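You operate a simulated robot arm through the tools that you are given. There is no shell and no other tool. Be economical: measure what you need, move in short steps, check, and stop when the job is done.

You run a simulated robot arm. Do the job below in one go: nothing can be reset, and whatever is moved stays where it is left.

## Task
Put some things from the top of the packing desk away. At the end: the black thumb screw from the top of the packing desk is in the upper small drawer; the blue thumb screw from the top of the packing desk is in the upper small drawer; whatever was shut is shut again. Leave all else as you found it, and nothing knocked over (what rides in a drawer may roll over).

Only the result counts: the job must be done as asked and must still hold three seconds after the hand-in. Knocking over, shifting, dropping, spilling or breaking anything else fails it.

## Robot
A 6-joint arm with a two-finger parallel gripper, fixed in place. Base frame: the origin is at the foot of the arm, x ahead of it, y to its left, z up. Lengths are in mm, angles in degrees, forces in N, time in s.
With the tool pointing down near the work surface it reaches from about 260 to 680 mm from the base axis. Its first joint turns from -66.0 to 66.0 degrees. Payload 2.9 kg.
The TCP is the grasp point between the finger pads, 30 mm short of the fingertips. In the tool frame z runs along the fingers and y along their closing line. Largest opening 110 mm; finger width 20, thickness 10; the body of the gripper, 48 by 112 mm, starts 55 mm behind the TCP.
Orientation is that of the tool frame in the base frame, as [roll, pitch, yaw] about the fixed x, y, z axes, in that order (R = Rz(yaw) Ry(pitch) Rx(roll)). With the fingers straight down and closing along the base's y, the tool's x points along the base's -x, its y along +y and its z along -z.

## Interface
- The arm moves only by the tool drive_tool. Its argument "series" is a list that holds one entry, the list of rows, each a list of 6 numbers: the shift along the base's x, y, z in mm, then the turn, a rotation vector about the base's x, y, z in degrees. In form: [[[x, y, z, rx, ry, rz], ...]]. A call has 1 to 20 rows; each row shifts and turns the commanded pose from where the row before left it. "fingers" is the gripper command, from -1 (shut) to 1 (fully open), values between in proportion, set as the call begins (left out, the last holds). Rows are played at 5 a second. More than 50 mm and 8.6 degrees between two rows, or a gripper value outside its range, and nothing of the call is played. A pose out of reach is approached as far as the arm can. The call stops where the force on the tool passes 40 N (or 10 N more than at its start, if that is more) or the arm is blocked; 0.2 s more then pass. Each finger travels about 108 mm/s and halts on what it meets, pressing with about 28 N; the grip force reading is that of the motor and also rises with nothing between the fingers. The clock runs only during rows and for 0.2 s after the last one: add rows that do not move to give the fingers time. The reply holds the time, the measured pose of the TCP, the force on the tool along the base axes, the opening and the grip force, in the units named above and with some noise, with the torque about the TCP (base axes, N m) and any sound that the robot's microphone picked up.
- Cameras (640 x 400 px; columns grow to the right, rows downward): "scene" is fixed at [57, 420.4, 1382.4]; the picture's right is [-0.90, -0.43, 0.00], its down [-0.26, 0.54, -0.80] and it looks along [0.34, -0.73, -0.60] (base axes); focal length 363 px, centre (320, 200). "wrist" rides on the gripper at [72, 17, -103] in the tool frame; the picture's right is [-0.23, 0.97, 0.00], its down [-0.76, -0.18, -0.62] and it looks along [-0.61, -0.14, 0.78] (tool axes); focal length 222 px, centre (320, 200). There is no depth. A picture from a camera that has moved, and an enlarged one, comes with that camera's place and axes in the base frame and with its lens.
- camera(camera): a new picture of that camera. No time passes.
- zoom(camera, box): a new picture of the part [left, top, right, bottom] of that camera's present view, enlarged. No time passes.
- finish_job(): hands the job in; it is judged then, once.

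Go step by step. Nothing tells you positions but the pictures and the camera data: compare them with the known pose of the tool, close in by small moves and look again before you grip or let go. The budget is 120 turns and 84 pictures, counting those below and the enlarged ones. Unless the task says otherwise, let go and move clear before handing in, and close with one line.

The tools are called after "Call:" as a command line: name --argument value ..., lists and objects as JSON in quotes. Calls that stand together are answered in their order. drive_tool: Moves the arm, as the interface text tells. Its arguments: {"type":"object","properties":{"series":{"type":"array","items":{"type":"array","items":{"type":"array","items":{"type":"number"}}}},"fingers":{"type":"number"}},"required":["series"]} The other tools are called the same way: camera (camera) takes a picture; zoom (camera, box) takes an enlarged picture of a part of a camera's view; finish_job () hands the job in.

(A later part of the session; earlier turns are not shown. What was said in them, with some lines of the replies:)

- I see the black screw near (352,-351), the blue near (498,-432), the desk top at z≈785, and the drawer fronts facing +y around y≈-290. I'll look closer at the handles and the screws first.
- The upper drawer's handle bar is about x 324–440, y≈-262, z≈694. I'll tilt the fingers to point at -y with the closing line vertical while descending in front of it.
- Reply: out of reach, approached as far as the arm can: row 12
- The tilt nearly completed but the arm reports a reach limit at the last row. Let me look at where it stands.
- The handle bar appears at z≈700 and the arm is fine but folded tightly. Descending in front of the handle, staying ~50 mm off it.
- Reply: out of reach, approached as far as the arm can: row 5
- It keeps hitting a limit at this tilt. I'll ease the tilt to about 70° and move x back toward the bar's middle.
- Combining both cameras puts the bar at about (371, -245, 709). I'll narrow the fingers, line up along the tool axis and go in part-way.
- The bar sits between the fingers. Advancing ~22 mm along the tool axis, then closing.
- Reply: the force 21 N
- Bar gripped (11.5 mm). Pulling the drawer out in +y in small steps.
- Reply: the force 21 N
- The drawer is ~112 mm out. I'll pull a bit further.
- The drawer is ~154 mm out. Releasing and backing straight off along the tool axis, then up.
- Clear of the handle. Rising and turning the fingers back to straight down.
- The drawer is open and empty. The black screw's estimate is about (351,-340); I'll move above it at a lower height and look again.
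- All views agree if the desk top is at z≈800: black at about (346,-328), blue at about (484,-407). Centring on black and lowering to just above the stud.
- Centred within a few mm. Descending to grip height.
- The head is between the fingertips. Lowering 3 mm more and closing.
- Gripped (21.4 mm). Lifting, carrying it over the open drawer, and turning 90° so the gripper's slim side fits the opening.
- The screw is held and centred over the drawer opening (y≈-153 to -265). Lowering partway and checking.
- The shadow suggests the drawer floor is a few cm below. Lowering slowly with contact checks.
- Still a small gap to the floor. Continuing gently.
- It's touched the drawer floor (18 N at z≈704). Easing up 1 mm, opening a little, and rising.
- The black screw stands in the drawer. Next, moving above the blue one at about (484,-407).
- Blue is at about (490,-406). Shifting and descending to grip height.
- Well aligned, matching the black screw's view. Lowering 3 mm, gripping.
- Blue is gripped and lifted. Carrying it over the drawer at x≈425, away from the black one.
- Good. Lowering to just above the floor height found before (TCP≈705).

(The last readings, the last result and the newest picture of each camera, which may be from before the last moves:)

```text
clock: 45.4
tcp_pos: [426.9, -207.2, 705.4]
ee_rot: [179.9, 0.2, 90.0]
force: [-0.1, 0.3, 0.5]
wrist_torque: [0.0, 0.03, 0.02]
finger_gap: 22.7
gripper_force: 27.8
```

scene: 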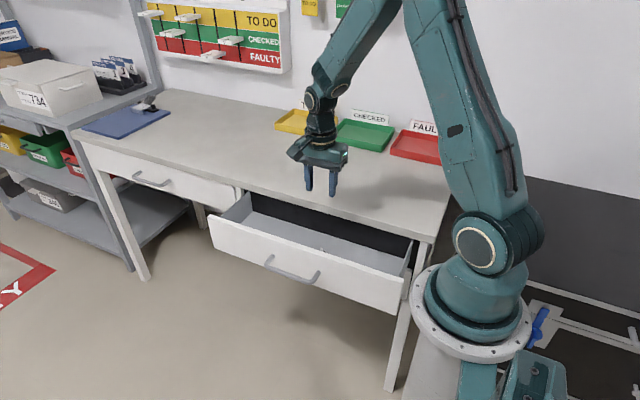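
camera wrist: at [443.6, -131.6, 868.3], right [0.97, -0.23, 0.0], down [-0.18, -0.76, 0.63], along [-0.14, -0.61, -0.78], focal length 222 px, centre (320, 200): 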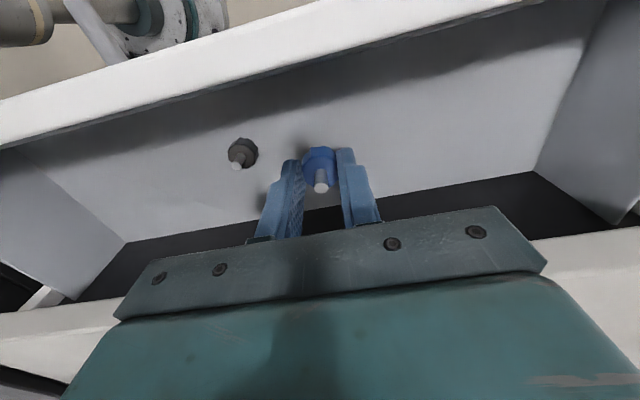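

The screw is within a millimetre or so of the floor. Releasing and rising.

Call:
drive_tool --series '[[[0, 0, 0, 0, 0, 0], [0, 0, 0, 0, 0, 0], [0, 0, 5, 0, 0, 0], [0, 0, 15, 0, 0, 0], [0, 0, 30, 0, 0, 0], [0, 0, 40, 0, 0, 0], [0, 0, 40, 0, 0, 0], [0, 0, 40, 0, 0, 0], [0, 0, 40, 0, 0, 0], [0, 0, 0, 0, 0, 0]]]' --fingers -0.15

Call:
camera --camera "wrist"

```text
clock: 47.6
tcp_pos: [426.2, -209.0, 915.6]
ee_rot: [180.0, 0.2, 90.0]
force: [0.1, 0.4, -0.4]
wrist_torque: [0.04, 0.02, -0.04]
finger_gap: 46.7
gripper_force: 0.1
```

```text
42 pictures are left
camera wrist: at [443.0, -135.0, 1019.0], right [0.97, -0.23, 0.0], down [-0.18, -0.76, 0.63], along [-0.14, -0.61, -0.78], focal length 222 px, centre (320, 200)
```

wrist: 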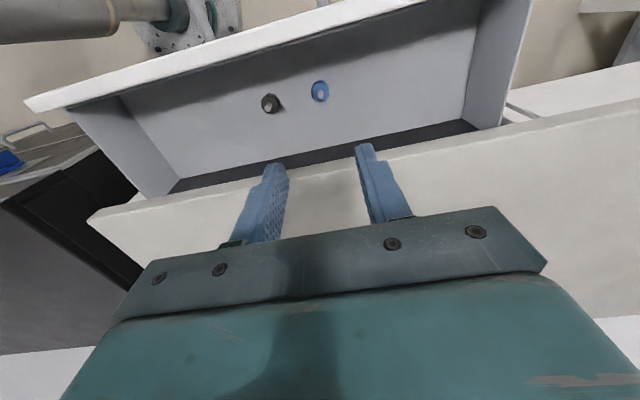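

Both screws stand in the drawer. Now reversing the path back to the handle: first yaw back, then tilt in front of the drawer.

Call:
drive_tool --series '[[[-4.25, 3.2, 3.6, 0, 0, 7.5], [-4.25, 3.2, 3.6, 0, 0, 7.5], [-4.25, 3.2, 3.6, 0, 0, 7.5], [-4.25, 3.2, 3.6, 0, 0, 7.5], [-4.25, 3.2, 3.6, 0, 0, 7.5], [-4.25, 3.2, 3.6, 0, 0, 7.5], [-4.25, 3.2, 3.6, 0, 0, 7.5], [-4.25, 3.2, 3.6, 0, 0, 7.5], [-4.25, 3.2, 3.6, 0, 0, 7.5], [-4.25, 3.2, 3.6, 0, 0, 7.5], [-4.25, 3.2, 3.6, 0, 0, 7.5], [-4.25, 3.2, 3.6, 0, 0, 7.5], [0, 0, 0, 0, 0, 0]]]' --fingers -0.2

Call:
drive_tool --series '[[[0, 25, 0, -7.06, 0, 0], [0, 25, 0, -7.06, 0, 0], [0, 25, 0, -7.06, 0, 0], [0, 15, 0, -7.06, 0, 0], [0, 15, -10, -7.06, 0, 0], [0, 10, -15, -7.06, 0, 0], [0, 5, -25, -7.06, 0, 0], [0, 5, -25, -7.06, 0, 0], [0, 5, -25, -7.06, 0, 0], [0, 5, -25, -7.06, 0, 0], [0, 0, 0, 0, 0, 0]]]'

Call:
camera --camera "wrist"

```text
clock: 50.4
tcp_pos: [376.7, -170.1, 959.5]
ee_rot: [180.0, 0.2, 180.0]
force: [0.2, 0.4, 0.0]
wrist_torque: [-0.02, 0.01, -0.04]
finger_gap: 44.1
gripper_force: 0.1
```

```text
clock: 52.8
tcp_pos: [375.4, -35.3, 833.5]
ee_rot: [-109.4, 0.2, -179.8]
force: [0.7, 0.8, 0.0]
wrist_torque: [-0.02, -0.03, -0.02]
finger_gap: 44.1
gripper_force: 0.1
```

```text
41 pictures are left
camera wrist: at [302.2, 68.4, 851.4], right [0.23, 0.32, -0.92], down [0.76, 0.53, 0.38], along [0.61, -0.78, -0.12], focal length 222 px, centre (320, 200)
```

wrist: 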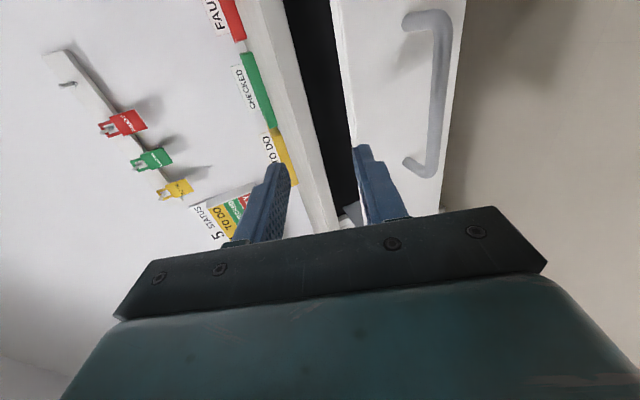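

Back on the known path. Descending to the release pose in front of the handle.

Call:
drive_tool --series '[[[0, 0, -35, 0, 0, 0], [0, 0, -35, 0, 0, 0], [0, 0, -35, 0, 0, 0], [0, 0, 0, 0, 0, 0]]]'

Call:
camera --camera "wrist"

```text
clock: 53.8
tcp_pos: [376.4, -34.0, 727.1]
ee_rot: [-109.4, 0.1, -179.8]
force: [-0.3, 0.6, -0.3]
wrist_torque: [-0.02, 0.01, -0.01]
finger_gap: 44.0
gripper_force: 0.0
```

```text
40 pictures are left
camera wrist: at [302.4, 69.7, 744.8], right [0.23, 0.32, -0.92], down [0.76, 0.53, 0.38], along [0.61, -0.78, -0.13], focal length 222 px, centre (320, 200)
```

wrist: 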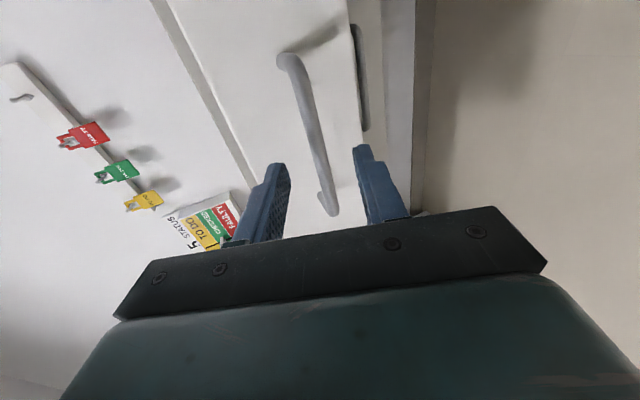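

Same view as at release. Moving in over the bar and gripping it.

Call:
drive_tool --series '[[[0, -10, -3, 0, 0, 0], [0, -10, -4, 0, 0, 0], [0, -10, -3, 0, 0, 0], [0, -11, -3, 0, 0, 0], [0, 0, 0, 0, 0, 0]]]'

Call:
drive_tool --series '[[[0, 0, 0, 0, 0, 0], [0, 0, 0, 0, 0, 0], [0, 0, 0, 0, 0, 0]]]' --fingers -1

```text
clock: 55.0
tcp_pos: [375.7, -75.3, 715.7]
ee_rot: [-109.4, 0.1, -179.8]
force: [-0.3, 0.7, -0.9]
wrist_torque: [-0.04, 0.01, 0.01]
finger_gap: 44.1
gripper_force: 0.1
```

```text
clock: 55.8
tcp_pos: [375.2, -75.9, 713.4]
ee_rot: [-109.7, -0.1, -179.7]
force: [3.0, 0.6, -22.0]
wrist_torque: [0.24, -0.18, 0.0]
finger_gap: 11.5
gripper_force: 44.6
```

Bar gripped. Pushing the drawer in with smooth, moderate steps.

Call:
drive_tool --series '[[[0, 0, -2, 0, 0, 0], [0, -5, 0, 0, 0, 0], [0, -8, 0, 0, 0, 0], [0, -10, 0, 0, 0, 0], [0, -10, 0, 0, 0, 0], [0, -10, 0, 0, 0, 0], [0, -10, 0, 0, 0, 0], [0, -10, 0, 0, 0, 0], [0, -10, 0, 0, 0, 0], [0, -10, 0, 0, 0, 0], [0, -10, 0, 0, 0, 0], [0, -10, 0, 0, 0, 0], [0, -10, 0, 0, 0, 0], [0, -10, 0, 0, 0, 0], [0, -8, 0, 0, 0, 0], [0, -5, 0, 0, 0, 0], [0, 0, 0, 0, 0, 0]]]'

```text
clock: 59.4
tcp_pos: [375.4, -212.0, 715.1]
ee_rot: [-109.4, 0.0, -179.9]
force: [-12.4, 0.9, -2.0]
wrist_torque: [0.0, -0.3, 0.76]
finger_gap: 11.7
gripper_force: 44.9
```

About 18 mm remain. Pushing on until it seats.

Call:
drive_tool --series '[[[0, -5, 0, 0, 0, 0], [0, -5, 0, 0, 0, 0], [0, -4, 0, 0, 0, 0], [0, -3, 0, 0, 0, 0], [0, -2, 0, 0, 0, 0], [0, 0, 0, 0, 0, 0]]]'

Call:
zoom --camera "scene" --box '[200, 170, 440, 320]'

```text
clock: 60.8
tcp_pos: [377.0, -230.0, 713.0]
ee_rot: [-109.5, 0.1, -179.7]
force: [-12.9, 28.9, 3.7]
wrist_torque: [0.08, 0.06, -0.14]
finger_gap: 12.0
gripper_force: 44.7
```

```text
2.67 times, centred on (320, 245) of scene
camera zoom: at [56.7, 421.0, 1382.2], right [-0.9, -0.43, 0.0], down [-0.25, 0.54, -0.8], along [0.34, -0.73, -0.6], focal length 968 px, centre (320, 80)
```

zoom: 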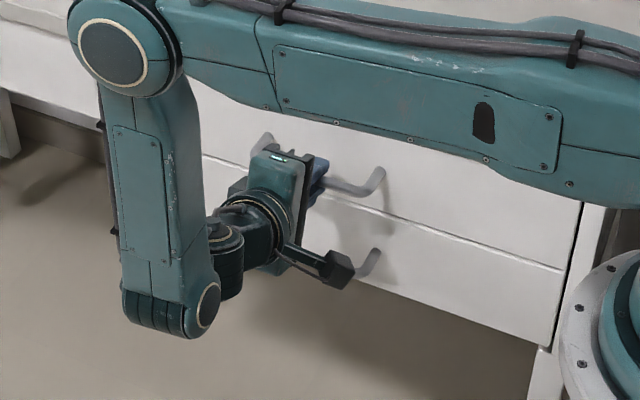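

The drawer is seated (29 N reaction). Releasing and backing off.

Call:
drive_tool --series '[[[0, 0, 0, 0, 0, 0], [0, 0, 0, 0, 0, 0], [0, 0, 2, 0, 0, 0], [0, 10, 3, 0, 0, 0], [0, 10, 3, 0, 0, 0], [0, 10, 3, 0, 0, 0], [0, 15, 4, 0, 0, 0], [0, 15, 5, 0, 0, 0], [0, 20, 0, 0, 0, 0], [0, 20, 0, 0, 0, 0], [0, 0, 0, 0, 0, 0]]]' --fingers -0.2

Call:
camera --camera "wrist"

```text
clock: 63.2
tcp_pos: [377.6, -129.8, 733.8]
ee_rot: [-109.5, 0.1, -179.8]
force: [-0.5, -0.1, 0.2]
wrist_torque: [0.02, 0.0, 0.01]
finger_gap: 44.1
gripper_force: 0.0
```

```text
38 pictures are left
camera wrist: at [304.0, -26.1, 751.4], right [0.23, 0.33, -0.92], down [0.76, 0.53, 0.38], along [0.61, -0.78, -0.13], focal length 222 px, centre (320, 200)
```

wrist: 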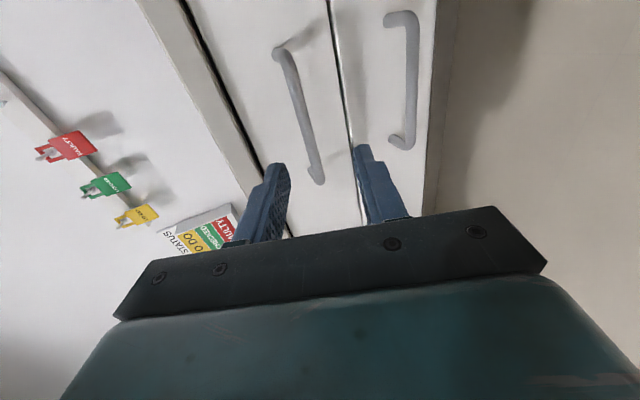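

Drawer flush with the lower one. Rising out of the way for a final scene check.

Call:
drive_tool --series '[[[0, 15, 35, 0, 0, 0], [0, 15, 35, 0, 0, 0], [0, 15, 35, 0, 0, 0], [0, 0, 25, 7.06, 0, 0], [0, 0, 25, 7.06, 0, 0], [0, 0, 25, 7.06, 0, 0], [0, 0, 25, 7.06, 0, 0], [0, 0, 25, 7.06, 0, 0], [0, 0, 25, 7.06, 0, 0], [0, 0, 25, 7.06, 0, 0], [0, 0, 25, 7.06, 0, 0], [0, 0, 25, 7.06, 0, 0], [0, 0, 25, 7.06, 0, 0], [0, 0, 0, 0, 0, 0]]]'

Call:
camera --camera "scene"

Call:
zoom --camera "scene" --box '[200, 150, 460, 310]'

```text
clock: 66.2
tcp_pos: [376.0, -85.9, 1090.3]
ee_rot: [179.9, 0.2, -179.9]
force: [-0.3, 0.2, -0.4]
wrist_torque: [-0.06, -0.02, -0.01]
finger_gap: 43.9
gripper_force: 0.1
```

```text
37 pictures are left
```

scene: 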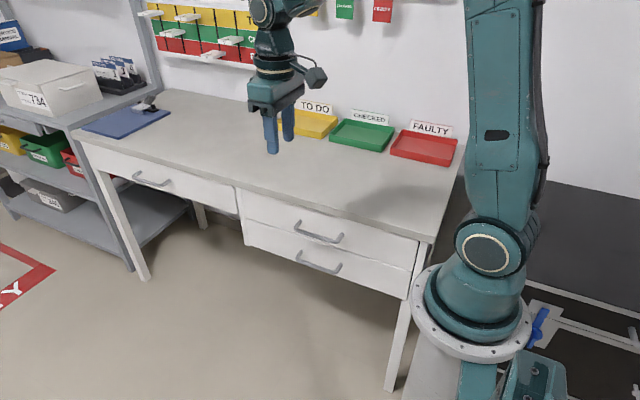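

```text
2.46 times, centred on (330, 230) of scene
camera zoom: at [57.0, 420.4, 1382.4], right [-0.9, -0.43, 0.0], down [-0.26, 0.54, -0.8], along [0.34, -0.73, -0.6], focal length 893 px, centre (295, 126)
```

zoom: 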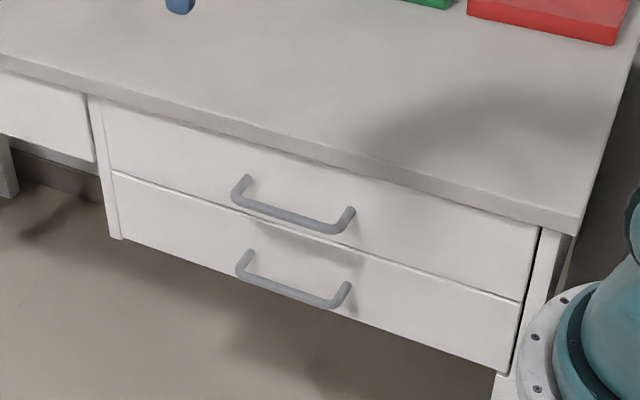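

The drawer is shut as before, both screws are inside, and everything else looks untouched. Handing in.

Call:
finish_job

```text
The job is handed in.
```

The black and blue thumb screws are both in the upper small drawer, and the drawer is shut again. In the last picture nothing else had been moved or knocked over.
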